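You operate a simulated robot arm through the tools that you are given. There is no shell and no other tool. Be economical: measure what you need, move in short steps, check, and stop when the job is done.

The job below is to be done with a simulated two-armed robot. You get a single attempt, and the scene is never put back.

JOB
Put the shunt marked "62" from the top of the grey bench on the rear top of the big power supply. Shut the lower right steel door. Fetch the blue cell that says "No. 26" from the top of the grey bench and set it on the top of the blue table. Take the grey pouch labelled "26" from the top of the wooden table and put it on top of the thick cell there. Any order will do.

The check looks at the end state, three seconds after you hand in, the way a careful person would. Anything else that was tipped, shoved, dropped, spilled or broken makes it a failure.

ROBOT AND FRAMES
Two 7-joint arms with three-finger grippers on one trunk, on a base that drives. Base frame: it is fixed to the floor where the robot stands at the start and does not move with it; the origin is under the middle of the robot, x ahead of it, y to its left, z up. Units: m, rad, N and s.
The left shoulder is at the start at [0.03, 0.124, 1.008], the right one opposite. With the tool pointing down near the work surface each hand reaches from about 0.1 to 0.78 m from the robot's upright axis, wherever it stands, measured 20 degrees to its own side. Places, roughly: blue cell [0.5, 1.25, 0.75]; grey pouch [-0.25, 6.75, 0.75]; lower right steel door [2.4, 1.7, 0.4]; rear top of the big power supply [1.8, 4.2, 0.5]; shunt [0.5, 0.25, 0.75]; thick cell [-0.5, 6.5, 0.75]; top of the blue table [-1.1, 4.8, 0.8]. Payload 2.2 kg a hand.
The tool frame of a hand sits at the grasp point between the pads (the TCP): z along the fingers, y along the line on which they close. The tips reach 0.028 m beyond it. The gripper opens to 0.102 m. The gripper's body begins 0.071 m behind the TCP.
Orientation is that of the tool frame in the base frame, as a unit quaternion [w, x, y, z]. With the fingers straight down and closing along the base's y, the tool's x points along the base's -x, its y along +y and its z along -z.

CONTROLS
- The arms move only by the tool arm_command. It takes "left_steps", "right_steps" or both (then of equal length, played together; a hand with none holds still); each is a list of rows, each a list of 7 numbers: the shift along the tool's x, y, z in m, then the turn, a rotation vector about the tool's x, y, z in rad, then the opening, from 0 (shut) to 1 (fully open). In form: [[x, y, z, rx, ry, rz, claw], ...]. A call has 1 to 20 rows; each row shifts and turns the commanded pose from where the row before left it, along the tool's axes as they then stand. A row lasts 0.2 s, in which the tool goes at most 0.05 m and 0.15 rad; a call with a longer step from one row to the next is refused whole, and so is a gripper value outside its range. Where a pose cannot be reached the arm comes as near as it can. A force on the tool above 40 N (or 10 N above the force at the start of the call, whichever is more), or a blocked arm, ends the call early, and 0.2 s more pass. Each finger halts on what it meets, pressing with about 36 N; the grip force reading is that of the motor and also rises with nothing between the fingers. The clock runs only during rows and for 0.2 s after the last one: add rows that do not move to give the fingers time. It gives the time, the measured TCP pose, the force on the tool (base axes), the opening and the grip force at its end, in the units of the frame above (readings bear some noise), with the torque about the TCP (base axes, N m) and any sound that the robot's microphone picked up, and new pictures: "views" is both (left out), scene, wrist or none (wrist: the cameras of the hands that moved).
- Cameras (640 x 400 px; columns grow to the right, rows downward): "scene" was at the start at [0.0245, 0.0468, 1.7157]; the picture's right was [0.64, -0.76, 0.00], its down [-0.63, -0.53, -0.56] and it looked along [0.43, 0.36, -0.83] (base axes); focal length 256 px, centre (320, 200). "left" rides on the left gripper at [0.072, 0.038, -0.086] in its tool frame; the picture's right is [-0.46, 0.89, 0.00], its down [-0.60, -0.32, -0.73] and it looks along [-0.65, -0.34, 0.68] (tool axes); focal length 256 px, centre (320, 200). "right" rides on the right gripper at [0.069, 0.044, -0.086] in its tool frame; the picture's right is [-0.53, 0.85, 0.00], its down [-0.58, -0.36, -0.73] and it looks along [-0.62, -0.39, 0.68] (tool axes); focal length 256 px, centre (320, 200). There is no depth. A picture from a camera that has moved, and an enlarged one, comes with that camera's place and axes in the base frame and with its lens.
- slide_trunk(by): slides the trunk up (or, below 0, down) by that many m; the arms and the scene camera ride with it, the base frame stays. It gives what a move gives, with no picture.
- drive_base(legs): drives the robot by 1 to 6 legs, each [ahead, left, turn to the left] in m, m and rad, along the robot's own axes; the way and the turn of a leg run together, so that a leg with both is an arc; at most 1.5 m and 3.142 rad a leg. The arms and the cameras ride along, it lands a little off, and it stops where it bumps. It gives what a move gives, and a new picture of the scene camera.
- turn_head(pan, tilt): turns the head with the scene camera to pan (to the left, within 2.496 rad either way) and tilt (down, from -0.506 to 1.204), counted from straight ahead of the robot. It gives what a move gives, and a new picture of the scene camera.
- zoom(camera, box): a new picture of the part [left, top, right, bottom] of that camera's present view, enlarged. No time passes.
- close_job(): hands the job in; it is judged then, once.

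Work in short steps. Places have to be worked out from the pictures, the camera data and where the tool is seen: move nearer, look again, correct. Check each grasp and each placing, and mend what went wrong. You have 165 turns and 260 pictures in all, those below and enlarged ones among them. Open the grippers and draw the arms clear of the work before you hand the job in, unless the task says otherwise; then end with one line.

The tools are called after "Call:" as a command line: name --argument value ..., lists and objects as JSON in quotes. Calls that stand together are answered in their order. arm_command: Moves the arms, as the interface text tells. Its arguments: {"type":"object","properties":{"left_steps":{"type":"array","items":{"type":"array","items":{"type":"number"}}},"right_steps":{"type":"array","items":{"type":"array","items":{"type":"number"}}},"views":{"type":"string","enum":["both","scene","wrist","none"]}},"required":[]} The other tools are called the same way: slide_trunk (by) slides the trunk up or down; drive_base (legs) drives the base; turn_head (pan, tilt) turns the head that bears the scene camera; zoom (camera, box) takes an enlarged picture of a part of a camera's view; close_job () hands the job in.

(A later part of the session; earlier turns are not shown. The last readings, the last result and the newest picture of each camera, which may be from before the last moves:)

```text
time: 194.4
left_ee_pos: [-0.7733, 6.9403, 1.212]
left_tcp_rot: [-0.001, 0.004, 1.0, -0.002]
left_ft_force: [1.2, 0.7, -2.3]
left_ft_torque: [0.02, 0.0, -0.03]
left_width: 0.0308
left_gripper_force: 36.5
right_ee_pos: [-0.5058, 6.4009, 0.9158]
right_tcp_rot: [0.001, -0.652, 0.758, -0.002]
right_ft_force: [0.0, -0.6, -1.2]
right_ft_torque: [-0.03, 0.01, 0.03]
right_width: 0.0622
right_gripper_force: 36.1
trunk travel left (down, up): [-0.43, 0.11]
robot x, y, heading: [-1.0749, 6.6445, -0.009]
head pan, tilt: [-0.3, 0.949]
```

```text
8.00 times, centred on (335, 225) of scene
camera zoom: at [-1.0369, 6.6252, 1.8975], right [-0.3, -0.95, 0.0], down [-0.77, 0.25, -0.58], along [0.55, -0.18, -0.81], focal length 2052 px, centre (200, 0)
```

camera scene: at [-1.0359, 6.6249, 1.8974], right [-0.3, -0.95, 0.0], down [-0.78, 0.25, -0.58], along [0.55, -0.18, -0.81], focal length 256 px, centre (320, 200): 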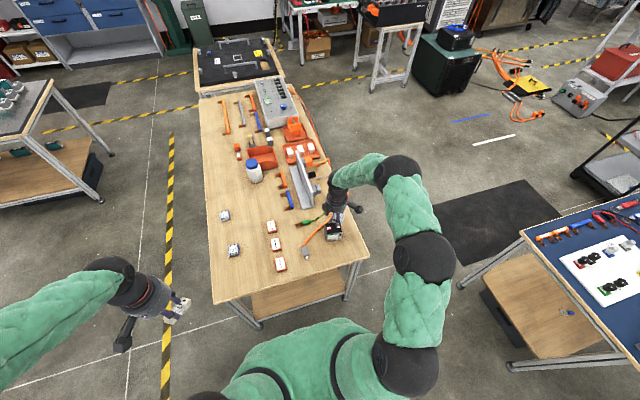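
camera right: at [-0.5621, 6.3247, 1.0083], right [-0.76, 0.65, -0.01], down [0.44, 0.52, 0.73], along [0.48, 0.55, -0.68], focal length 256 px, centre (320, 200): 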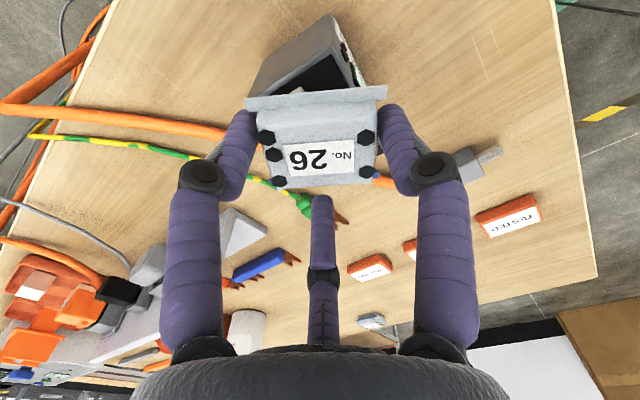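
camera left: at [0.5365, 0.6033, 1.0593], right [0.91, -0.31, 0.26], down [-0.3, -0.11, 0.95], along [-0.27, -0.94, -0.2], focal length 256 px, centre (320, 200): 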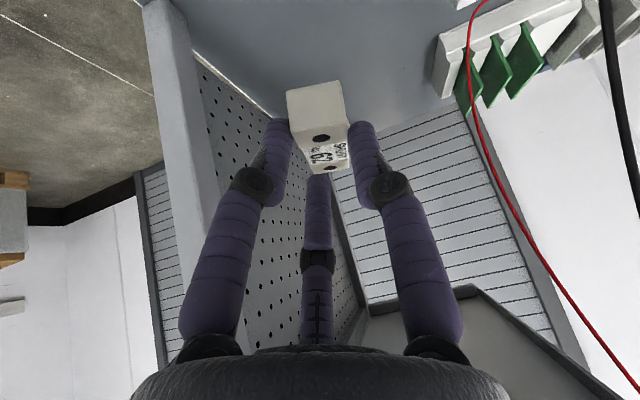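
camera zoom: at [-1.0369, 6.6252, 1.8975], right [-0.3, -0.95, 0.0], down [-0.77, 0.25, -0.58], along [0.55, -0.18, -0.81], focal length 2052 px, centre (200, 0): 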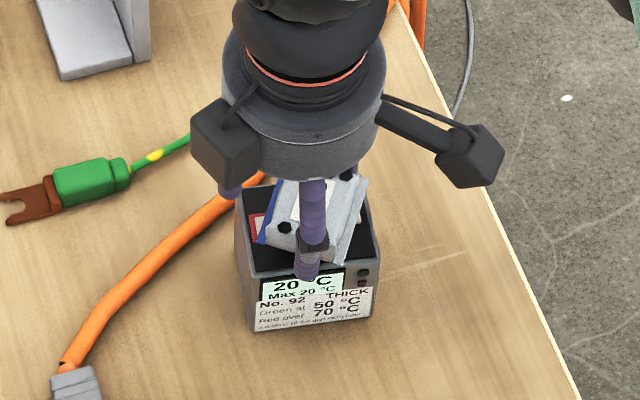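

Pouch is over the cell; it is yawed ~20° in the grip but well centred. Continuing down in 3 mm steps until contact.

Call:
arm_command --right_steps '[[0, 0, 0.003, 0, 0, 0, 0], [0, 0, 0.003, 0, 0, 0, 0], [0, 0, 0, 0, 0, 0, 0]]' --views "none"

Call:
arm_command --right_steps '[[0, 0, 0.003, 0, 0, 0, 0], [0, 0, 0, 0, 0, 0, 0]]' --views "none"

Call:
arm_command --right_steps '[[0, 0, 0.003, 0, 0, 0, 0], [0, 0, 0, 0, 0, 0, 0]]' --views "wrist"

Call:
zoom --camera "scene" --box '[305, 200, 365, 250]'

```text
time: 195.2
left_ee_pos: [-0.7731, 6.9412, 1.2116]
left_tcp_rot: [-0.001, 0.005, 1.0, -0.002]
left_ft_force: [0.7, -0.9, -2.4]
left_ft_torque: [0.0, -0.02, 0.01]
left_width: 0.0307
left_gripper_force: 36.4
right_ee_pos: [-0.5049, 6.3999, 0.9089]
right_tcp_rot: [0.0, -0.652, 0.758, -0.004]
right_ft_force: [-0.4, 0.1, -0.5]
right_ft_torque: [0.0, 0.01, -0.04]
right_width: 0.0625
right_gripper_force: 35.4
trunk travel left (down, up): [-0.43, 0.11]
robot x, y, heading: [-1.076, 6.6437, -0.011]
head pan, tilt: [-0.3, 0.949]
```

```text
time: 195.8
left_ee_pos: [-0.7738, 6.9408, 1.2116]
left_tcp_rot: [-0.001, 0.004, 1.0, -0.003]
left_ft_force: [0.5, -0.3, -1.7]
left_ft_torque: [-0.02, 0.01, -0.02]
left_width: 0.0309
left_gripper_force: 36.2
right_ee_pos: [-0.5058, 6.4005, 0.905]
right_tcp_rot: [0.001, -0.652, 0.758, -0.003]
right_ft_force: [-0.4, 0.2, -0.6]
right_ft_torque: [0.02, -0.02, -0.03]
right_width: 0.0625
right_gripper_force: 36.1
trunk travel left (down, up): [-0.43, 0.11]
robot x, y, heading: [-1.0754, 6.6455, -0.009]
head pan, tilt: [-0.3, 0.949]
```

```text
time: 196.4
left_ee_pos: [-0.7742, 6.9398, 1.2123]
left_tcp_rot: [0.0, 0.004, 1.0, -0.003]
left_ft_force: [0.5, -0.7, -2.6]
left_ft_torque: [-0.02, 0.02, -0.03]
left_width: 0.0308
left_gripper_force: 36.2
right_ee_pos: [-0.5059, 6.4026, 0.9046]
right_tcp_rot: [0.001, -0.652, 0.759, -0.004]
right_ft_force: [-0.8, 0.4, 0.5]
right_ft_torque: [-0.01, -0.02, 0.0]
right_width: 0.0626
right_gripper_force: 35.9
trunk travel left (down, up): [-0.43, 0.11]
robot x, y, heading: [-1.0758, 6.6425, -0.009]
head pan, tilt: [-0.3, 0.949]
camera right: at [-0.5604, 6.3382, 0.99], right [-0.76, 0.65, -0.01], down [0.44, 0.52, 0.73], along [0.48, 0.55, -0.68], focal length 256 px, centre (320, 200)
```

right: 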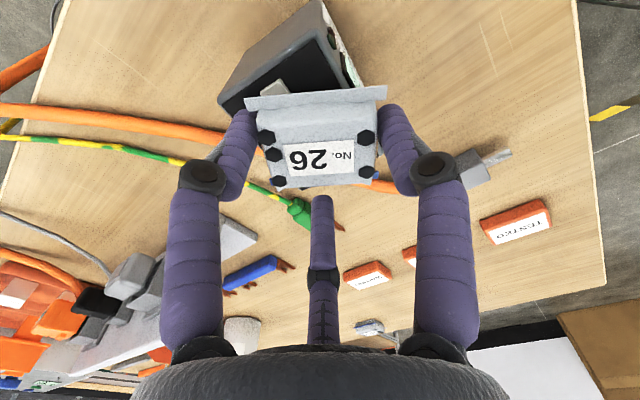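

```text
8.00 times, centred on (335, 225) of scene
camera zoom: at [-1.0369, 6.6253, 1.8975], right [-0.3, -0.95, 0.0], down [-0.77, 0.25, -0.58], along [0.55, -0.18, -0.81], focal length 2052 px, centre (200, 0)
```

zoom: 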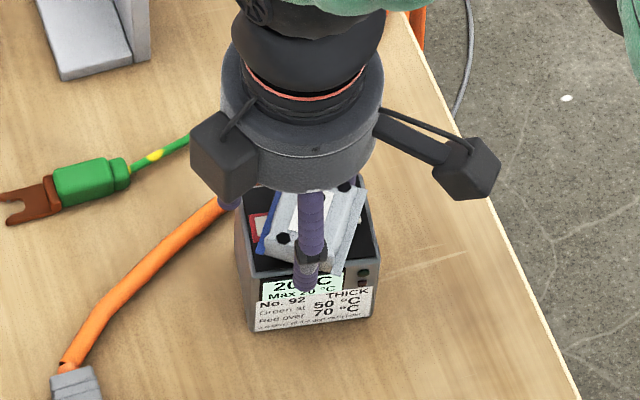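

Still no contact; continuing.

Call:
arm_command --right_steps '[[0, 0, 0.003, 0, 0, 0, 0], [0, 0, 0, 0, 0, 0, 0]]' --views "none"

Call:
arm_command --right_steps '[[0, 0, 0.003, 0, 0, 0, 0], [0, 0, 0, 0, 0, 0, 0]]' --views "none"

Call:
zoom --camera "right" --box '[200, 0, 440, 200]'

```text
time: 197.0
left_ee_pos: [-0.7751, 6.9405, 1.2112]
left_tcp_rot: [0.0, 0.005, 1.0, -0.003]
left_ft_force: [0.0, 0.6, -2.9]
left_ft_torque: [-0.02, -0.01, -0.03]
left_width: 0.0311
left_gripper_force: 36.4
right_ee_pos: [-0.5053, 6.4006, 0.901]
right_tcp_rot: [0.001, -0.652, 0.758, -0.005]
right_ft_force: [-1.1, 0.9, 3.8]
right_ft_torque: [0.15, 0.08, 0.0]
right_width: 0.0626
right_gripper_force: 35.7
trunk travel left (down, up): [-0.43, 0.11]
robot x, y, heading: [-1.0797, 6.6504, -0.006]
head pan, tilt: [-0.3, 0.949]
```

```text
time: 197.6
left_ee_pos: [-0.7756, 6.9416, 1.2126]
left_tcp_rot: [0.0, 0.005, 1.0, -0.003]
left_ft_force: [-0.6, 0.3, -1.8]
left_ft_torque: [0.06, 0.01, 0.0]
left_width: 0.031
left_gripper_force: 36.4
right_ee_pos: [-0.5062, 6.4012, 0.9003]
right_tcp_rot: [0.002, -0.652, 0.758, -0.005]
right_ft_force: [-2.1, 2.9, 23.4]
right_ft_torque: [0.4, 0.34, 0.03]
right_width: 0.0626
right_gripper_force: 35.7
trunk travel left (down, up): [-0.43, 0.11]
robot x, y, heading: [-1.0803, 6.6474, -0.009]
head pan, tilt: [-0.3, 0.949]
```

```text
2.00 times, centred on (320, 100) of right
camera zoom: at [-0.5608, 6.3384, 0.9866], right [-0.76, 0.65, -0.01], down [0.44, 0.52, 0.73], along [0.49, 0.55, -0.68], focal length 512 px, centre (320, 400)
```

zoom: 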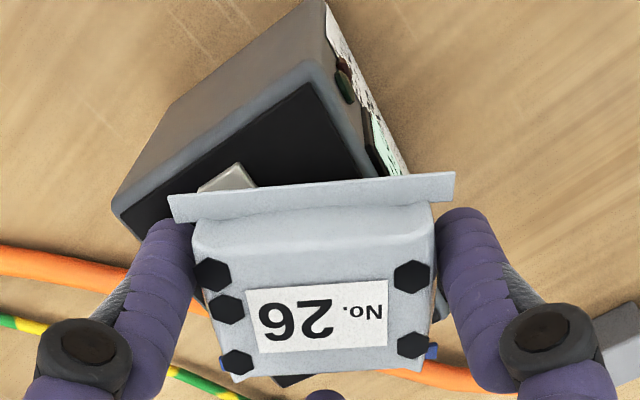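

Contact made and pouch centred within ~6 mm. Releasing and rising straight up.

Call:
arm_command --right_steps '[[0, 0, -0.002, 0, 0, 0, 0.55], [0, 0, 0, 0, 0, 0, 0.75], [0, 0, 0, 0, 0, 0, 0.9], [0, 0, 0, 0, 0, 0, 0.9], [0, 0, -0.02, 0, 0, 0, 0.9], [0, 0, -0.03, 0, 0, 0, 0.9], [0, 0, -0.04, 0, 0, 0, 1], [0, 0, -0.05, 0, 0, 0, 1], [0, 0, -0.05, 0, 0, 0, 1], [0, 0, -0.05, 0, 0, 0, 1]]' --views "wrist"

Call:
zoom --camera "scene" --box '[305, 200, 365, 250]'

```text
time: 199.8
left_ee_pos: [-0.7753, 6.9423, 1.2122]
left_tcp_rot: [-0.001, 0.004, 1.0, -0.003]
left_ft_force: [-1.0, 0.7, -2.5]
left_ft_torque: [-0.03, -0.03, 0.01]
left_width: 0.0309
left_gripper_force: 35.7
right_ee_pos: [-0.507, 6.4054, 1.1406]
right_tcp_rot: [0.0, -0.653, 0.757, -0.002]
right_ft_force: [-0.2, -0.3, 0.2]
right_ft_torque: [-0.06, -0.05, 0.0]
right_width: 0.1021
right_gripper_force: 0.1
trunk travel left (down, up): [-0.43, 0.11]
robot x, y, heading: [-1.0788, 6.6486, -0.013]
head pan, tilt: [-0.3, 0.949]
camera right: at [-0.5628, 6.3424, 1.228], right [-0.76, 0.65, -0.01], down [0.44, 0.52, 0.73], along [0.48, 0.55, -0.68], focal length 256 px, centre (320, 200)
```

right: 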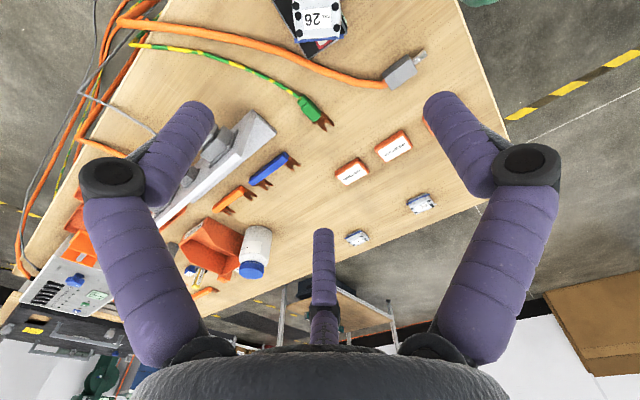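

```text
8.00 times, centred on (335, 225) of scene
camera zoom: at [-1.0385, 6.6259, 1.8975], right [-0.3, -0.95, 0.0], down [-0.77, 0.25, -0.58], along [0.56, -0.18, -0.81], focal length 2052 px, centre (200, 0)
```

zoom: 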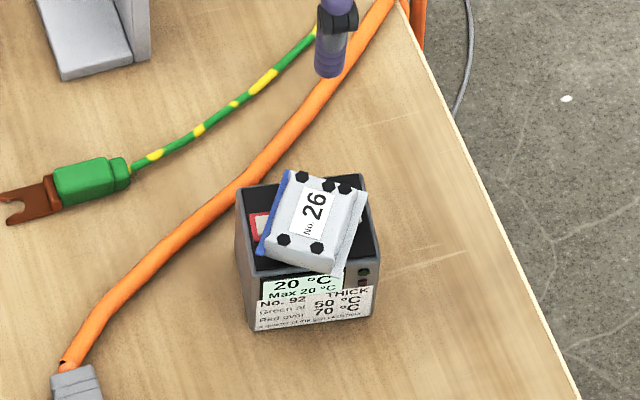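

Pouch 26 sits on the thick cell. Retracting the right arm and driving back through the gap with the shunt toward the power supply.

Call:
arm_command --right_steps '[[0, 0.045, 0, 0, 0, 0, 1], [0, 0.045, 0, 0, 0, 0, 1], [0, 0.045, 0, 0, 0, 0, 1], [0, 0.045, 0, 0, 0, 0, 1], [0, 0.03, -0.02, 0, 0, 0.14, 1], [0, 0, 0, 0, 0, 0.14, 1], [0, 0, 0, 0, 0, 0.14, 1], [0, 0, 0, 0, 0, 0.14, 1], [0, 0, 0, 0, 0, 0.14, 1], [0, 0, 0, 0, 0, 0.14, 1], [0, 0, 0, 0, 0, 0.14, 1], [0, 0, 0, 0, 0, 0.14, 1], [0, 0, 0, 0, 0, 0.14, 1], [0, 0, 0, 0, 0, 0.1, 1]]' --views "none"

Call:
drive_base --legs '[[0, 0, 1.58], [-0.7, 0, 0], [0, -0.42, 0], [-0.33, -0.5, 0], [-0.6, -0.45, 0]]'

```text
time: 202.8
left_ee_pos: [-0.774, 6.9408, 1.212]
left_tcp_rot: [-0.001, 0.004, 1.0, -0.002]
left_ft_force: [-0.2, 0.0, -2.5]
left_ft_torque: [0.02, 0.03, 0.01]
left_width: 0.031
left_gripper_force: 36.1
right_ee_pos: [-0.7139, 6.4324, 1.1583]
right_tcp_rot: [0.002, -0.03, 1.0, -0.002]
right_ft_force: [0.2, 0.0, 0.3]
right_ft_torque: [0.01, 0.01, -0.02]
right_width: 0.102
right_gripper_force: 0.0
trunk travel left (down, up): [-0.43, 0.11]
robot x, y, heading: [-1.0778, 6.6455, -0.008]
head pan, tilt: [-0.3, 0.949]
```

```text
time: 219.3
left_ee_pos: [0.0127, 5.333, 1.2118]
left_tcp_rot: [-0.002, 0.711, -0.703, 0.002]
left_ft_force: [0.3, 0.2, -1.8]
left_ft_torque: [0.03, 0.03, -0.01]
left_width: 0.031
left_gripper_force: 35.9
right_ee_pos: [0.5187, 5.4037, 1.1567]
right_tcp_rot: [-0.003, 0.736, -0.677, -0.001]
right_ft_force: [0.0, 0.5, -0.1]
right_ft_torque: [0.02, -0.05, -0.02]
right_width: 0.1021
right_gripper_force: 0.0
trunk travel left (down, up): [-0.43, 0.11]
robot x, y, heading: [0.3151, 5.0341, 1.585]
head pan, tilt: [-0.3, 0.949]
camera scene: at [0.3348, 5.0777, 1.8975], right [0.96, -0.28, 0.0], down [-0.23, -0.78, -0.58], along [0.16, 0.56, -0.81], focal length 256 px, centre (320, 200)
```

scene: 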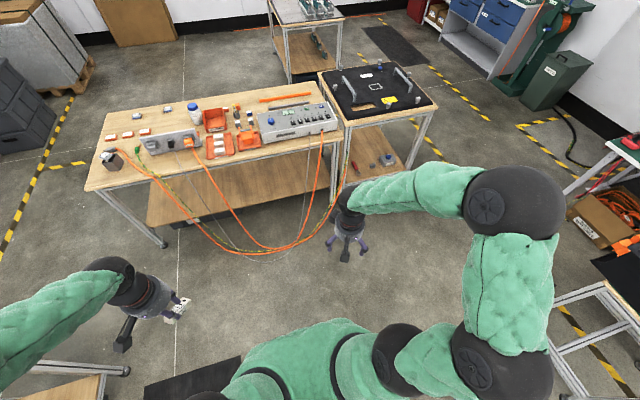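

Turning toward the power supply and looking.

Call:
drive_base --legs '[[0, 0, -1.585], [0.4, -0.1, 0]]'

Call:
turn_head --pan -0.4 --tilt 0.85

Call:
zoom --camera "scene" --box '[160, 20, 480, 220]'

```text
time: 225.7
left_ee_pos: [1.0207, 5.244, 1.2108]
left_tcp_rot: [0.0, -0.005, 1.0, -0.003]
left_ft_force: [0.0, 0.8, -2.2]
left_ft_torque: [-0.04, -0.01, 0.01]
left_width: 0.0308
left_gripper_force: 36.1
right_ee_pos: [1.0914, 4.7383, 1.1571]
right_tcp_rot: [0.003, -0.04, 0.999, -0.003]
right_ft_force: [0.6, 0.0, -0.2]
right_ft_torque: [0.05, 0.02, 0.02]
right_width: 0.1018
right_gripper_force: 0.0
trunk travel left (down, up): [-0.43, 0.11]
robot x, y, heading: [0.7221, 4.9465, 0.012]
head pan, tilt: [-0.3, 0.949]
camera scene: at [0.7641, 4.9236, 1.8974], right [-0.28, -0.96, 0.0], down [-0.78, 0.23, -0.58], along [0.56, -0.17, -0.81], focal length 256 px, centre (320, 200)
```

scene: 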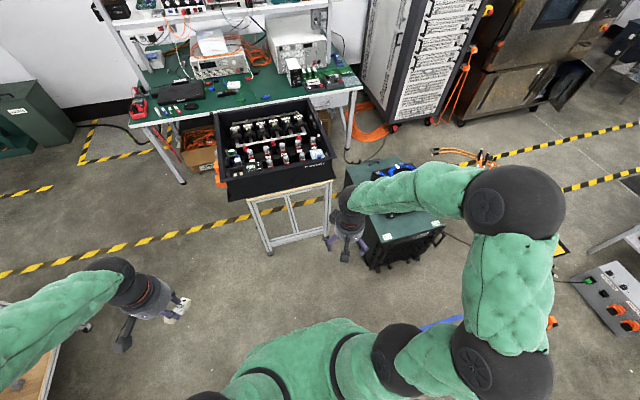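

```text
time: 226.4
left_ee_pos: [1.0205, 5.2439, 1.212]
left_tcp_rot: [-0.001, -0.006, 1.0, -0.002]
left_ft_force: [0.8, 0.6, -2.1]
left_ft_torque: [0.01, -0.01, 0.0]
left_width: 0.031
left_gripper_force: 36.1
right_ee_pos: [1.0918, 4.7383, 1.158]
right_tcp_rot: [0.003, -0.04, 0.999, -0.002]
right_ft_force: [-0.8, 0.2, 0.1]
right_ft_torque: [0.02, -0.01, 0.03]
right_width: 0.1017
right_gripper_force: 0.0
trunk travel left (down, up): [-0.43, 0.11]
robot x, y, heading: [0.7222, 4.9421, 0.011]
head pan, tilt: [-0.4, 0.85]
camera scene: at [0.7667, 4.9147, 1.9049], right [-0.38, -0.93, 0.0], down [-0.7, 0.28, -0.66], along [0.61, -0.25, -0.75], focal length 256 px, centre (320, 200)
```

scene: 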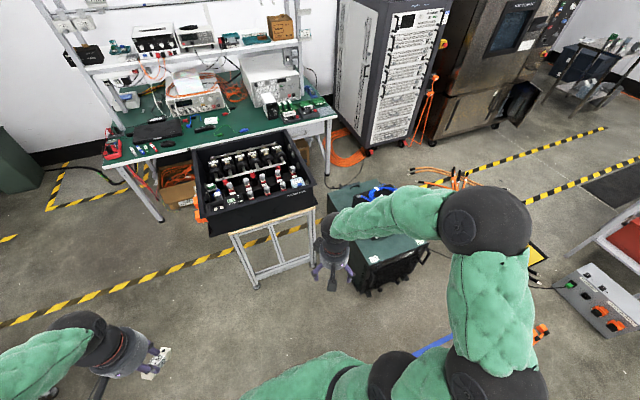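

```text
2.00 times, centred on (320, 120) of scene
camera zoom: at [0.7667, 4.9147, 1.9049], right [-0.38, -0.93, 0.0], down [-0.7, 0.28, -0.66], along [0.61, -0.25, -0.75], focal length 513 px, centre (320, 360)
```

zoom: 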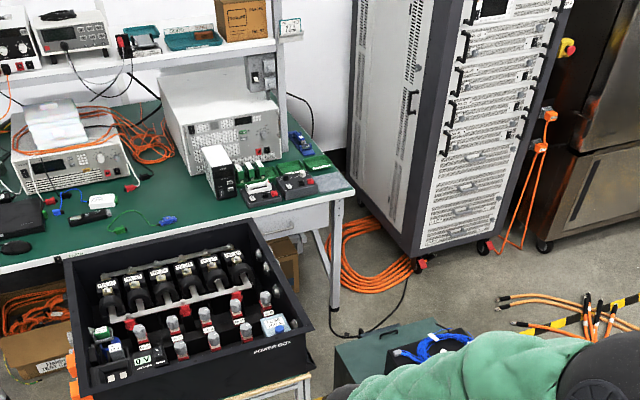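

Positioning north-west of the supply, heading −0.9, so the left arm reaches its rear top from the free side.

Call:
drive_base --legs '[[0, 0, -0.91], [0.49, 0.18, 0]]'

Call:
turn_head --pan 0.25 --tilt 0.95

Call:
zoom --camera "scene" --box '[200, 80, 440, 260]'

```text
time: 231.8
left_ee_pos: [1.5819, 4.6056, 1.211]
left_tcp_rot: [-0.002, 0.444, 0.896, -0.002]
left_ft_force: [0.0, 0.1, -1.7]
left_ft_torque: [0.02, -0.02, 0.01]
left_width: 0.0309
left_gripper_force: 36.2
right_ee_pos: [1.2185, 4.2482, 1.1577]
right_tcp_rot: [0.001, 0.413, 0.911, -0.003]
right_ft_force: [0.3, -0.1, 0.4]
right_ft_torque: [0.02, 0.03, 0.05]
right_width: 0.1019
right_gripper_force: 0.0
trunk travel left (down, up): [-0.43, 0.11]
robot x, y, heading: [1.1642, 4.6652, -0.919]
head pan, tilt: [-0.4, 0.85]
camera scene: at [1.1656, 4.6125, 1.905], right [-0.97, -0.25, 0.0], down [-0.19, 0.73, -0.66], along [0.16, -0.64, -0.75], focal length 256 px, centre (320, 200)
```

scene: 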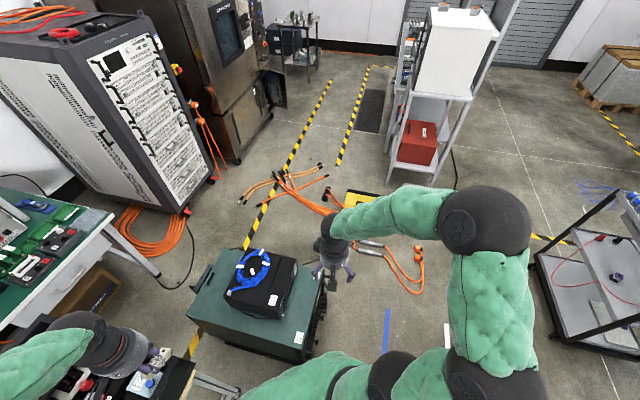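

```text
time: 232.8
left_ee_pos: [1.5818, 4.6057, 1.2122]
left_tcp_rot: [-0.002, 0.443, 0.896, -0.001]
left_ft_force: [-0.5, -1.0, -2.0]
left_ft_torque: [0.02, -0.07, 0.0]
left_width: 0.0311
left_gripper_force: 35.8
right_ee_pos: [1.2176, 4.2476, 1.1573]
right_tcp_rot: [0.002, 0.413, 0.911, -0.002]
right_ft_force: [0.3, -0.4, -0.3]
right_ft_torque: [-0.01, 0.0, 0.03]
right_width: 0.102
right_gripper_force: 0.0
trunk travel left (down, up): [-0.43, 0.11]
robot x, y, heading: [1.1657, 4.6627, -0.921]
head pan, tilt: [0.25, 0.949]
camera scene: at [1.2029, 4.6432, 1.8975], right [-0.62, -0.78, 0.0], down [-0.64, 0.5, -0.58], along [0.46, -0.36, -0.81], focal length 256 px, centre (320, 200)
```

scene: 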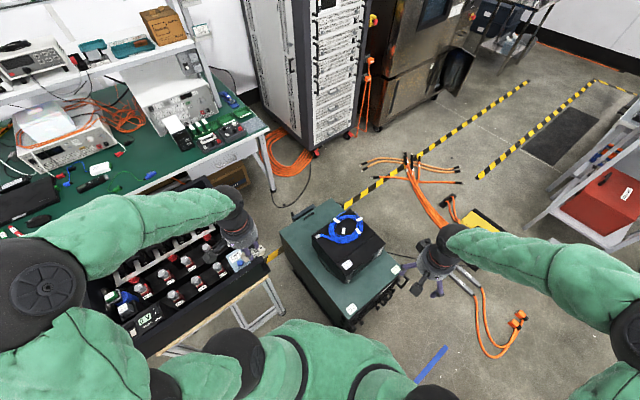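

```text
2.22 times, centred on (320, 170) of scene
camera zoom: at [1.2029, 4.6432, 1.8975], right [-0.62, -0.78, 0.0], down [-0.64, 0.5, -0.58], along [0.46, -0.36, -0.81], focal length 570 px, centre (320, 267)
```

zoom: 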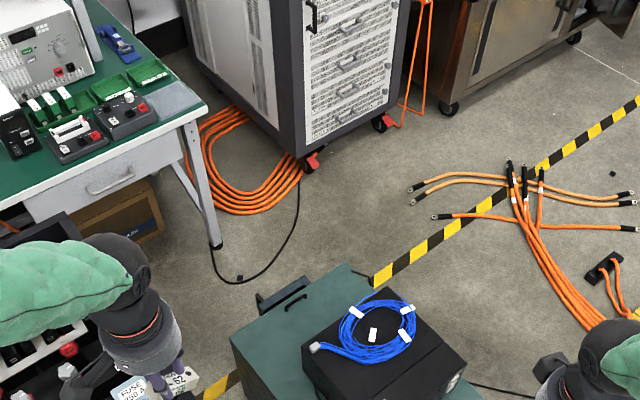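

The rear strip of the supply top (x≈1.76–1.95, y≈3.96–4.36) is free. Extending the left hand outward at height first, then tilting to the angle at which the shunt was grasped.

Call:
arm_command --left_steps '[[-0.045, 0, 0, 0, 0, 0, 0], [-0.045, 0, 0, 0, 0, 0, 0], [-0.045, 0, 0, 0, 0, 0, 0], [-0.045, 0, 0, 0, 0, 0, 0], [-0.045, 0, 0, 0, 0, 0, 0], [-0.045, 0, 0, 0, 0, 0, 0], [-0.03, 0, 0, 0, -0.12, 0, 0], [0, 0, 0.02, 0, -0.12, 0, 0], [0, 0, 0.02, 0, -0.12, 0, 0], [0, 0, 0.02, 0, -0.12, 0, 0], [0, 0, 0.02, 0, -0.12, 0, 0], [0, 0, 0, 0, 0, 0, 0]]'

```text
time: 235.4
left_ee_pos: [1.7772, 4.3485, 1.1348]
left_tcp_rot: [0.264, 0.424, 0.856, -0.134]
left_ft_force: [0.6, 0.4, -2.1]
left_ft_torque: [0.08, -0.02, 0.0]
left_width: 0.0311
left_gripper_force: 35.6
right_ee_pos: [1.219, 4.248, 1.1576]
right_tcp_rot: [0.002, 0.412, 0.911, -0.002]
right_ft_force: [-0.6, 0.8, -0.6]
right_ft_torque: [0.0, 0.03, 0.0]
right_width: 0.102
right_gripper_force: 0.0
trunk travel left (down, up): [-0.43, 0.11]
robot x, y, heading: [1.1651, 4.6639, -0.924]
head pan, tilt: [0.25, 0.949]
camera scene: at [1.2029, 4.6431, 1.8975], right [-0.62, -0.78, 0.0], down [-0.64, 0.5, -0.58], along [0.46, -0.36, -0.81], focal length 256 px, centre (320, 200)
camera left: at [1.742, 4.4583, 1.1639], right [0.94, 0.23, 0.26], down [-0.2, -0.26, 0.95], along [0.29, -0.94, -0.2], focal length 256 px, centre (320, 200)
```

scene: 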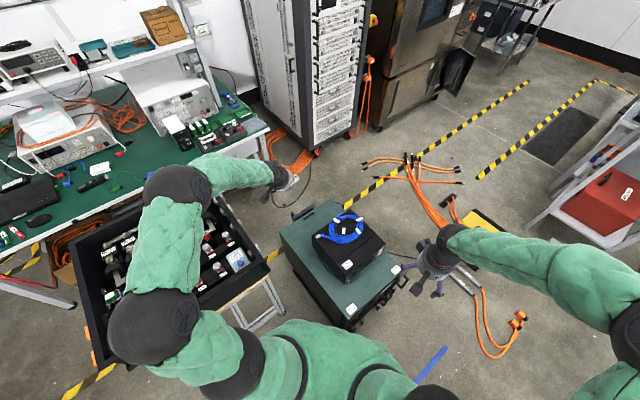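
left: 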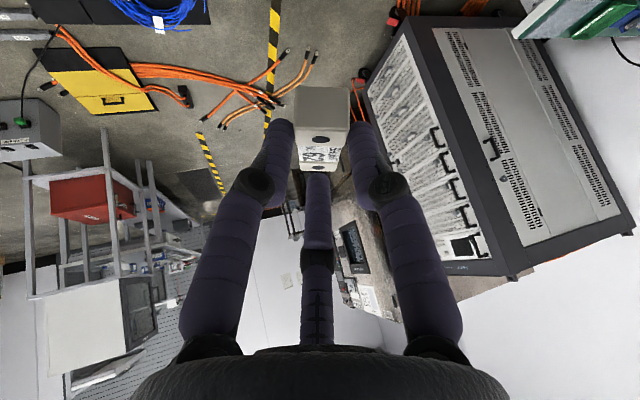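

Descending part-way along a slanted path toward (1.87, 4.22), watching the elbow near the Power Box cart.

Call:
arm_command --left_steps '[[0.005, 0, 0.042, 0, 0, 0, 0], [0.005, 0, 0.042, 0, 0, 0, 0], [0.005, 0, 0.042, 0, 0, 0, 0], [0.005, 0, 0.042, 0, 0, 0, 0], [0.005, 0, 0.042, 0, 0, 0, 0], [0.005, 0, 0.042, 0, 0, 0, 0], [0.005, -0.002, 0.042, 0, 0, 0, 0], [0.005, -0.002, 0.042, 0, 0, 0, 0]]'

```text
time: 237.2
left_ee_pos: [1.8638, 4.2215, 0.828]
left_tcp_rot: [0.257, 0.424, 0.858, -0.132]
left_ft_force: [-2.8, 0.2, -4.4]
left_ft_torque: [-0.02, -0.18, 0.09]
left_width: 0.0311
left_gripper_force: 36.0
right_ee_pos: [1.2186, 4.2469, 1.1571]
right_tcp_rot: [0.002, 0.413, 0.911, -0.003]
right_ft_force: [0.1, -0.3, 0.1]
right_ft_torque: [-0.01, -0.01, 0.0]
right_width: 0.1019
right_gripper_force: 0.0
trunk travel left (down, up): [-0.43, 0.11]
robot x, y, heading: [1.1642, 4.6612, -0.917]
head pan, tilt: [0.25, 0.949]
camera scene: at [1.2039, 4.6421, 1.8972], right [-0.62, -0.78, 0.0], down [-0.64, 0.5, -0.58], along [0.46, -0.36, -0.81], focal length 256 px, centre (320, 200)
camera left: at [1.8288, 4.3308, 0.858], right [0.94, 0.23, 0.25], down [-0.19, -0.26, 0.95], along [0.28, -0.94, -0.21], focal length 256 px, centre (320, 200)
```

scene: 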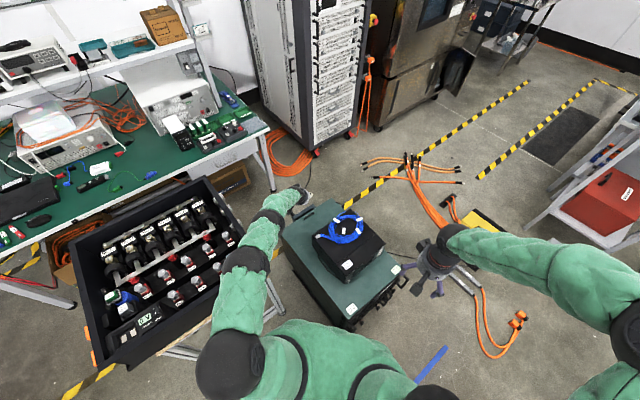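
left: 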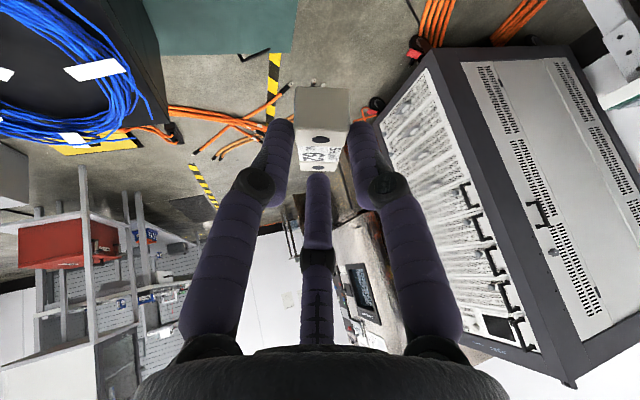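

Hand is over the rear strip. Descending vertically toward about 0.6.

Call:
arm_command --left_steps '[[0.0226, 0, 0.033, 0, 0, 0, 0], [0.0226, 0, 0.033, 0, 0, 0, 0], [0.0226, 0, 0.033, 0, 0, 0, 0], [0.0226, 0, 0.033, 0, 0, 0, 0], [0.0226, 0, 0.033, 0, 0, 0, 0]]'

```text
time: 238.4
left_ee_pos: [1.8229, 4.2535, 0.7149]
left_tcp_rot: [0.264, 0.423, 0.856, -0.133]
left_ft_force: [-0.1, 0.2, -2.0]
left_ft_torque: [0.08, 0.01, 0.02]
left_width: 0.0312
left_gripper_force: 35.7
left hand out of reach, approached as far as the arm can: row 1, 2, 3, 4, 5
right_ee_pos: [1.2175, 4.2463, 1.1567]
right_tcp_rot: [0.001, 0.412, 0.911, -0.003]
right_ft_force: [0.0, 0.0, -0.5]
right_ft_torque: [0.07, 0.01, 0.02]
right_width: 0.1023
right_gripper_force: 0.1
trunk travel left (down, up): [-0.43, 0.11]
robot x, y, heading: [1.1606, 4.6648, -0.924]
head pan, tilt: [0.25, 0.949]
camera scene: at [1.2027, 4.6427, 1.8975], right [-0.62, -0.78, 0.0], down [-0.64, 0.5, -0.58], along [0.46, -0.36, -0.81], focal length 256 px, centre (320, 200)
camera left: at [1.7886, 4.3628, 0.7443], right [0.94, 0.23, 0.26], down [-0.2, -0.26, 0.95], along [0.29, -0.94, -0.2], focal length 256 px, centre (320, 200)
```

scene: 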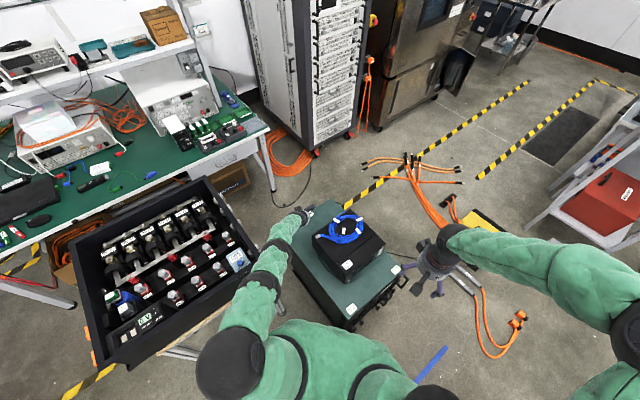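
left: 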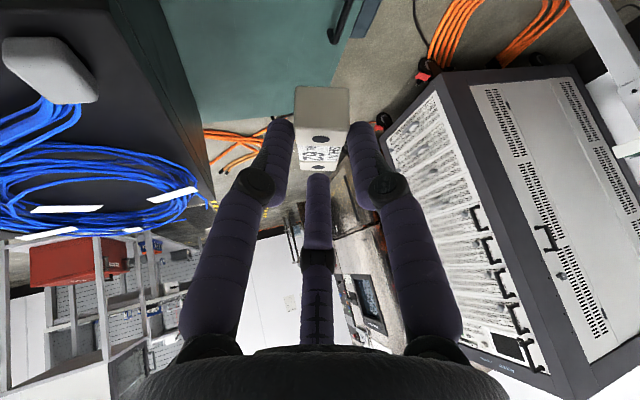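

Out of reach at this height, and the forearm would come near the Power Box when lowered. Better: yaw the hand so it tilts along +x, keeping the forearm away from that cart. Raising, untilting, yawing and re-tilting.

Call:
arm_command --left_steps '[[-0.025, 0, -0.036, 0, 0, 0, 0], [-0.025, 0, -0.036, 0, 0, 0, 0], [-0.025, 0, -0.036, 0, 0, 0, 0], [-0.025, 0, -0.036, 0, 0, 0, 0], [-0.025, 0, -0.036, 0, 0, 0, 0], [0, 0, 0, 0, 0.12, 0, 0], [0, 0, 0, 0, 0.12, 0, 0], [0, 0, 0, 0, 0.12, 0, 0], [0, 0, 0, 0, 0.12, 0, 0], [0, 0, 0, 0, 0.12, 0, 0], [0, 0, 0, 0, 0, -0.131, 0], [0, 0, 0, 0, 0, -0.131, 0], [0, 0, 0, 0, 0, -0.131, 0], [0, 0, 0, 0, 0, -0.131, 0], [0, 0, 0, 0, 0, -0.131, 0], [0, 0, 0, 0, 0, -0.131, 0], [0, 0, 0, 0, 0, -0.131, 0], [0, 0, 0, 0, 0, 0, 0]]'

```text
time: 242.2
left_ee_pos: [1.8238, 4.2538, 0.9357]
left_tcp_rot: [-0.003, 0.0, 1.0, -0.001]
left_ft_force: [1.4, 0.1, -1.9]
left_ft_torque: [-0.05, 0.01, -0.02]
left_width: 0.031
left_gripper_force: 35.4
right_ee_pos: [1.2189, 4.2479, 1.1578]
right_tcp_rot: [0.002, 0.413, 0.911, -0.003]
right_ft_force: [-1.1, -0.3, -0.9]
right_ft_torque: [0.02, 0.0, -0.05]
right_width: 0.102
right_gripper_force: 0.1
trunk travel left (down, up): [-0.43, 0.11]
robot x, y, heading: [1.1672, 4.6636, -0.916]
head pan, tilt: [0.25, 0.949]
camera scene: at [1.203, 4.6432, 1.8974], right [-0.62, -0.78, 0.0], down [-0.64, 0.5, -0.58], along [0.46, -0.36, -0.81], focal length 256 px, centre (320, 200)
camera left: at [1.7522, 4.2923, 1.0216], right [0.47, 0.89, 0.0], down [0.61, -0.32, 0.73], along [0.64, -0.34, -0.69], focal length 256 px, centre (320, 200)
```

scene: 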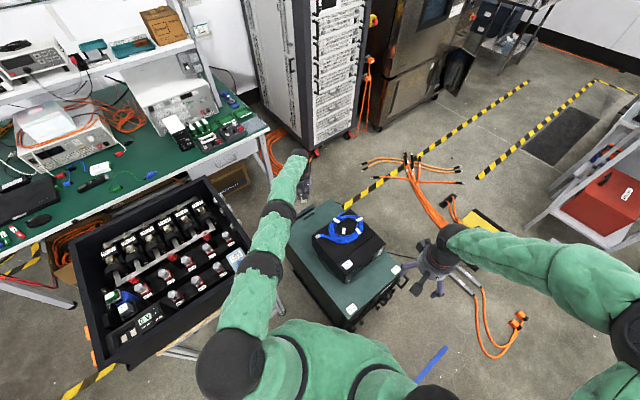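
left: 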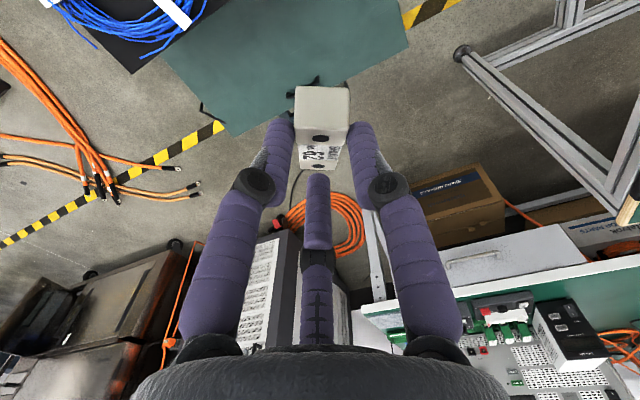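

The rear strip is clearly visible. To keep the elbow clear of the Power Box cart, I shift the base slightly west and turn a bit left before lowering.

Call:
drive_base --legs '[[-0.02, -0.167, 0], [0, 0, 0.316]]'

Call:
arm_command --left_steps '[[0, 0, 0, 0, 0, 0.1, 0], [0, 0, 0, 0, 0, 0.1, 0], [0, 0, 0, 0, 0, 0.1, 0], [0, 0, 0, 0, -0.12, 0, 0], [0, 0, 0, 0, -0.12, 0, 0], [0, 0, 0, 0, -0.12, 0, 0], [0, 0, 0, 0, -0.12, 0, 0], [0, 0, 0, 0, -0.12, 0, 0], [0, 0, 0, 0, 0, 0, 0]]' --views "scene"

```text
time: 244.7
left_ee_pos: [1.7731, 4.3907, 0.9352]
left_tcp_rot: [-0.003, -0.153, 0.988, -0.001]
left_ft_force: [0.0, -1.2, -1.3]
left_ft_torque: [0.0, 0.02, -0.01]
left_width: 0.031
left_gripper_force: 36.6
right_ee_pos: [1.1975, 4.1997, 1.1585]
right_tcp_rot: [0.002, 0.266, 0.964, -0.003]
right_ft_force: [-0.3, 0.8, -0.7]
right_ft_torque: [-0.04, -0.02, 0.03]
right_width: 0.102
right_gripper_force: 0.0
trunk travel left (down, up): [-0.43, 0.11]
robot x, y, heading: [1.0203, 4.5779, -0.602]
head pan, tilt: [0.25, 0.949]
camera scene: at [1.0629, 4.5714, 1.8974], right [-0.35, -0.94, 0.0], down [-0.76, 0.28, -0.58], along [0.55, -0.2, -0.81], focal length 256 px, centre (320, 200)
```

scene: 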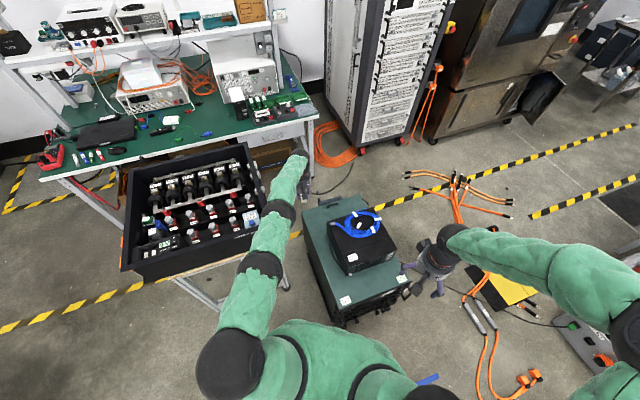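

```text
time: 246.7
left_ee_pos: [1.7712, 4.39, 0.9362]
left_tcp_rot: [0.293, -0.004, 0.956, -0.001]
left_ft_force: [-0.2, -0.8, -1.9]
left_ft_torque: [0.0, 0.06, 0.03]
left_width: 0.0311
left_gripper_force: 36.2
right_ee_pos: [1.1986, 4.1994, 1.1574]
right_tcp_rot: [0.002, 0.266, 0.964, -0.002]
right_ft_force: [0.1, -0.6, -0.6]
right_ft_torque: [0.0, -0.03, -0.03]
right_width: 0.1021
right_gripper_force: 0.1
trunk travel left (down, up): [-0.43, 0.11]
robot x, y, heading: [1.0211, 4.5777, -0.61]
head pan, tilt: [0.25, 0.949]
camera scene: at [1.063, 4.5713, 1.8974], right [-0.35, -0.94, 0.0], down [-0.76, 0.28, -0.58], along [0.55, -0.2, -0.81], focal length 256 px, centre (320, 200)
```

scene: 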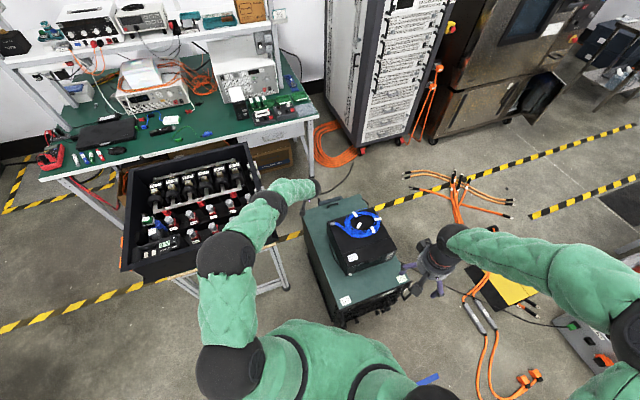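

Moving over (1.86, 4.275), then lowering the trunk.

Call:
arm_command --left_steps '[[-0.0185, -0.029, 0.0127, 0, 0, 0, 0], [-0.0185, -0.029, 0.0127, 0, 0, 0, 0], [-0.0185, -0.029, 0.0127, 0, 0, 0, 0], [-0.0185, -0.029, 0.0127, 0, 0, 0, 0], [0, 0, 0, 0, 0, 0, 0]]' --views "none"

Call:
slide_trunk --by -0.22

Call:
turn_head --pan 0.2 --tilt 0.95

Call:
zoom --camera "left" --box '[0, 0, 640, 400]'

```text
time: 247.9
left_ee_pos: [1.8234, 4.2894, 0.9405]
left_tcp_rot: [0.293, -0.005, 0.956, 0.0]
left_ft_force: [-0.1, 0.8, -2.4]
left_ft_torque: [0.0, 0.06, 0.01]
left_width: 0.031
left_gripper_force: 35.9
left hand out of reach, approached as far as the arm can: row 3, 4
right_ee_pos: [1.1986, 4.2004, 1.1585]
right_tcp_rot: [0.002, 0.266, 0.964, -0.002]
right_ft_force: [0.0, 0.0, -1.1]
right_ft_torque: [0.0, 0.02, 0.0]
right_width: 0.102
right_gripper_force: 0.1
trunk travel left (down, up): [-0.43, 0.11]
robot x, y, heading: [1.0196, 4.5751, -0.61]
head pan, tilt: [0.25, 0.949]
```

```text
time: 250.2
left_ee_pos: [1.8217, 4.2888, 0.7219]
left_tcp_rot: [0.293, -0.005, 0.956, 0.0]
left_ft_force: [0.7, -0.3, -1.8]
left_ft_torque: [0.01, 0.1, 0.0]
left_width: 0.0312
left_gripper_force: 35.9
right_ee_pos: [1.1982, 4.1998, 0.9374]
right_tcp_rot: [0.002, 0.266, 0.964, -0.003]
right_ft_force: [0.4, -0.7, -0.8]
right_ft_torque: [0.0, -0.02, 0.0]
right_width: 0.1021
right_gripper_force: 0.1
trunk travel left (down, up): [-0.21, 0.33]
robot x, y, heading: [1.0236, 4.5808, -0.604]
head pan, tilt: [0.25, 0.949]
```

```text
time: 250.8
left_ee_pos: [1.8227, 4.2881, 0.7198]
left_tcp_rot: [0.294, -0.004, 0.956, 0.0]
left_ft_force: [0.1, -1.1, -2.4]
left_ft_torque: [0.01, 0.03, 0.04]
left_width: 0.0311
left_gripper_force: 36.0
right_ee_pos: [1.1988, 4.1982, 0.9379]
right_tcp_rot: [0.003, 0.265, 0.964, -0.001]
right_ft_force: [0.3, -0.3, 0.1]
right_ft_torque: [0.02, -0.04, -0.02]
right_width: 0.102
right_gripper_force: 0.0
trunk travel left (down, up): [-0.21, 0.33]
robot x, y, heading: [1.0197, 4.5723, -0.611]
head pan, tilt: [0.201, 0.949]
camera scene: at [1.0613, 4.5677, 1.6775], right [-0.39, -0.92, 0.0], down [-0.75, 0.32, -0.58], along [0.53, -0.23, -0.81], focal length 256 px, centre (320, 200)
```

scene: 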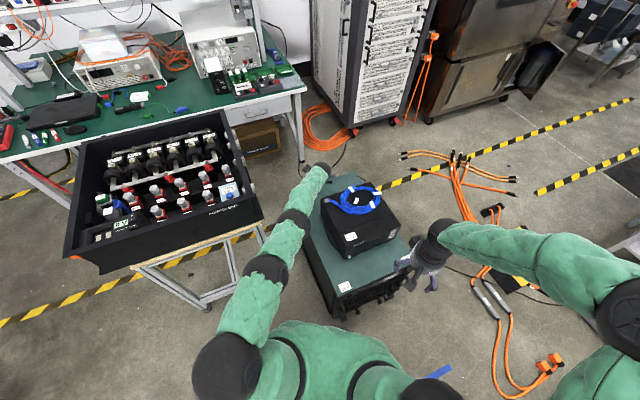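

```text
1.00 times, centred on (320, 200) of left (not enlarged: the box is as wide or as high as the picture)
camera zoom: at [1.7148, 4.3261, 0.7501], right [0.38, 0.89, 0.26], down [0.09, -0.31, 0.94], along [0.92, -0.33, -0.2], focal length 256 px, centre (320, 200)
```

zoom: 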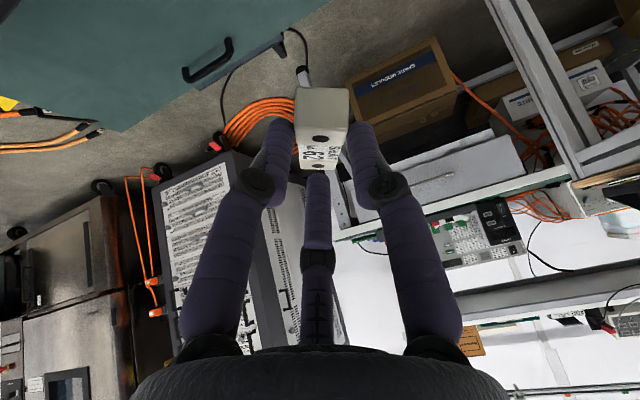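

Forearm clears the cart. Descending 0.1 m.

Call:
arm_command --left_steps '[[0.019, 0, 0.0275, 0, 0, 0, 0], [0.019, 0, 0.0275, 0, 0, 0, 0], [0.019, 0, 0.0275, 0, 0, 0, 0], [0, 0, 0, 0, 0, 0, 0]]' --views "wrist"

```text
time: 251.8
left_ee_pos: [1.7908, 4.2993, 0.6407]
left_tcp_rot: [0.293, -0.005, 0.956, 0.0]
left_ft_force: [-0.1, -0.1, -1.5]
left_ft_torque: [-0.03, 0.08, -0.03]
left_width: 0.0309
left_gripper_force: 35.8
left hand out of reach, approached as far as the arm can: row 1, 2, 3
right_ee_pos: [1.198, 4.1995, 0.9389]
right_tcp_rot: [0.002, 0.265, 0.964, -0.002]
right_ft_force: [-0.1, -0.8, -0.6]
right_ft_torque: [0.03, -0.01, 0.01]
right_width: 0.1018
right_gripper_force: 0.0
trunk travel left (down, up): [-0.21, 0.33]
robot x, y, heading: [1.0197, 4.5788, -0.603]
head pan, tilt: [0.201, 0.949]
camera left: at [1.6828, 4.3363, 0.6709], right [0.38, 0.89, 0.26], down [0.09, -0.31, 0.94], along [0.92, -0.33, -0.2], focal length 256 px, centre (320, 200)
```

left: 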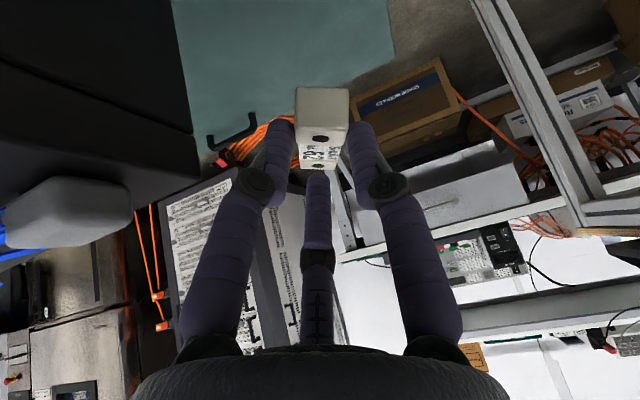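

Out of reach again at this height; raising the hand, lowering the trunk 0.15 m and nudging the base 4 cm closer.

Call:
arm_command --left_steps '[[-0.019, 0, -0.0275, 0, 0, 0, 0], [-0.019, 0, -0.0275, 0, 0, 0, 0], [-0.019, 0, -0.0275, 0, 0, 0, 0], [-0.0095, 0, -0.014, 0, 0, 0, 0], [0, 0, 0, 0, 0, 0, 0]]' --views "none"

Call:
slide_trunk --by -0.14

Call:
drive_base --legs '[[0.04, 0, 0]]'

Call:
zoom --camera "left" --box '[0, 0, 640, 400]'

```text
time: 253.1
left_ee_pos: [1.7926, 4.2986, 0.7578]
left_tcp_rot: [0.294, -0.005, 0.956, 0.0]
left_ft_force: [-0.1, 0.6, -1.9]
left_ft_torque: [0.01, 0.06, 0.01]
left_width: 0.0308
left_gripper_force: 35.8
right_ee_pos: [1.1984, 4.1997, 0.9383]
right_tcp_rot: [0.002, 0.266, 0.964, -0.003]
right_ft_force: [0.2, -0.8, -0.4]
right_ft_torque: [0.01, -0.02, 0.01]
right_width: 0.1019
right_gripper_force: 0.0
trunk travel left (down, up): [-0.21, 0.33]
robot x, y, heading: [1.0182, 4.5787, -0.609]
head pan, tilt: [0.201, 0.949]
```

```text
time: 254.7
left_ee_pos: [1.7931, 4.2985, 0.6194]
left_tcp_rot: [0.294, -0.005, 0.956, -0.001]
left_ft_force: [0.9, 0.1, -1.5]
left_ft_torque: [0.0, 0.07, 0.0]
left_width: 0.0312
left_gripper_force: 36.5
right_ee_pos: [1.197, 4.1988, 0.7976]
right_tcp_rot: [0.002, 0.265, 0.964, -0.002]
right_ft_force: [-0.9, -1.1, -0.2]
right_ft_torque: [-0.01, 0.0, 0.02]
right_width: 0.1022
right_gripper_force: 0.0
trunk travel left (down, up): [-0.07, 0.47]
robot x, y, heading: [1.0197, 4.5794, -0.611]
head pan, tilt: [0.201, 0.949]
```

```text
time: 255.6
left_ee_pos: [1.825, 4.277, 0.6172]
left_tcp_rot: [0.292, -0.005, 0.956, 0.001]
left_ft_force: [-0.2, -0.2, -2.4]
left_ft_torque: [-0.01, 0.06, 0.0]
left_width: 0.0311
left_gripper_force: 36.0
right_ee_pos: [1.2318, 4.1749, 0.797]
right_tcp_rot: [0.002, 0.266, 0.964, -0.002]
right_ft_force: [-0.1, -0.6, 0.0]
right_ft_torque: [0.01, 0.03, -0.03]
right_width: 0.1023
right_gripper_force: 0.1
trunk travel left (down, up): [-0.07, 0.47]
robot x, y, heading: [1.0542, 4.5582, -0.608]
head pan, tilt: [0.201, 0.949]
camera scene: at [1.0953, 4.5441, 1.5374], right [-0.39, -0.92, 0.0], down [-0.75, 0.32, -0.58], along [0.53, -0.23, -0.81], focal length 256 px, centre (320, 200)
```

scene: 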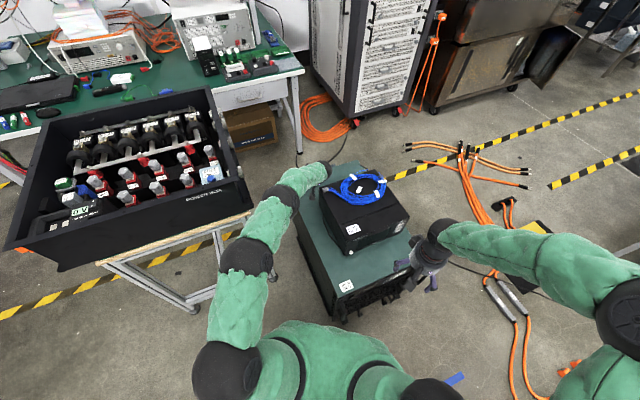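

```text
1.00 times, centred on (320, 200) of left (not enlarged: the box is as wide or as high as the picture)
camera zoom: at [1.7181, 4.3138, 0.6474], right [0.38, 0.89, 0.26], down [0.09, -0.31, 0.94], along [0.92, -0.33, -0.2], focal length 256 px, centre (320, 200)
```

zoom: 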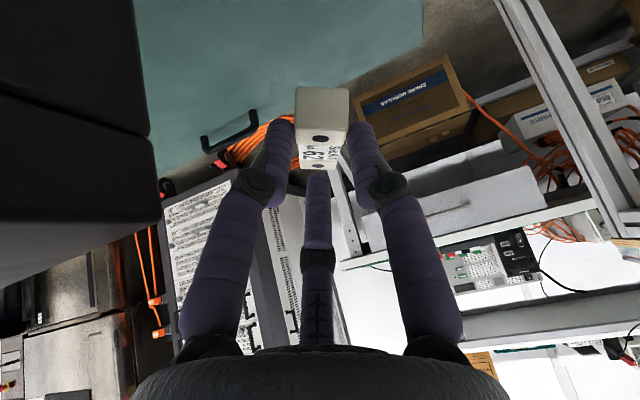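

Hand at (1.825, 4.277, 0.617), elbow ~0.2 m from the cart. Lowering in small vertical steps.

Call:
arm_command --left_steps '[[0.0113, 0, 0.0165, 0, 0, 0, 0], [0.0113, 0, 0.0165, 0, 0, 0, 0], [0.0057, 0, 0.0083, 0, 0, 0, 0], [0, 0, 0, 0, 0, 0, 0]]' --views "wrist"

```text
time: 256.2
left_ee_pos: [1.8335, 4.2764, 0.5918]
left_tcp_rot: [0.299, -0.007, 0.954, -0.001]
left_ft_force: [1.2, 5.8, 3.6]
left_ft_torque: [-0.3, 0.5, -0.56]
left_width: 0.0313
left_gripper_force: 35.5
right_ee_pos: [1.2316, 4.1757, 0.7973]
right_tcp_rot: [0.002, 0.265, 0.964, -0.002]
right_ft_force: [-0.2, 0.6, -0.3]
right_ft_torque: [0.02, 0.01, 0.01]
right_width: 0.1022
right_gripper_force: 0.2
trunk travel left (down, up): [-0.07, 0.47]
robot x, y, heading: [1.0503, 4.5533, -0.604]
head pan, tilt: [0.201, 0.949]
stopped in row 2 (left hand): the force on the tool passed its limit at 77 N (the readings are from after the stop); the commanded pose is now the measured one
camera left: at [1.7235, 4.3132, 0.6213], right [0.37, 0.89, 0.26], down [0.08, -0.31, 0.95], along [0.93, -0.33, -0.19], focal length 256 px, centre (320, 200)
```

left: 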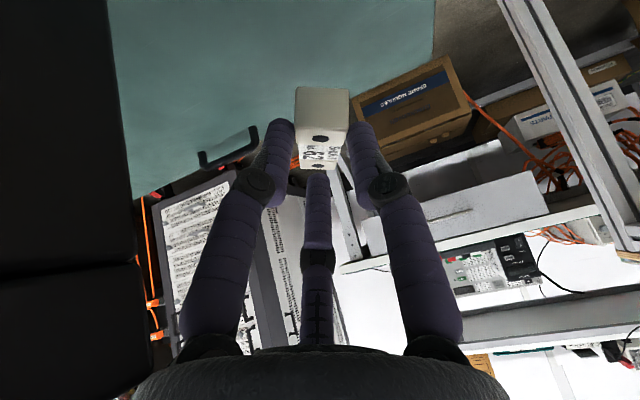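

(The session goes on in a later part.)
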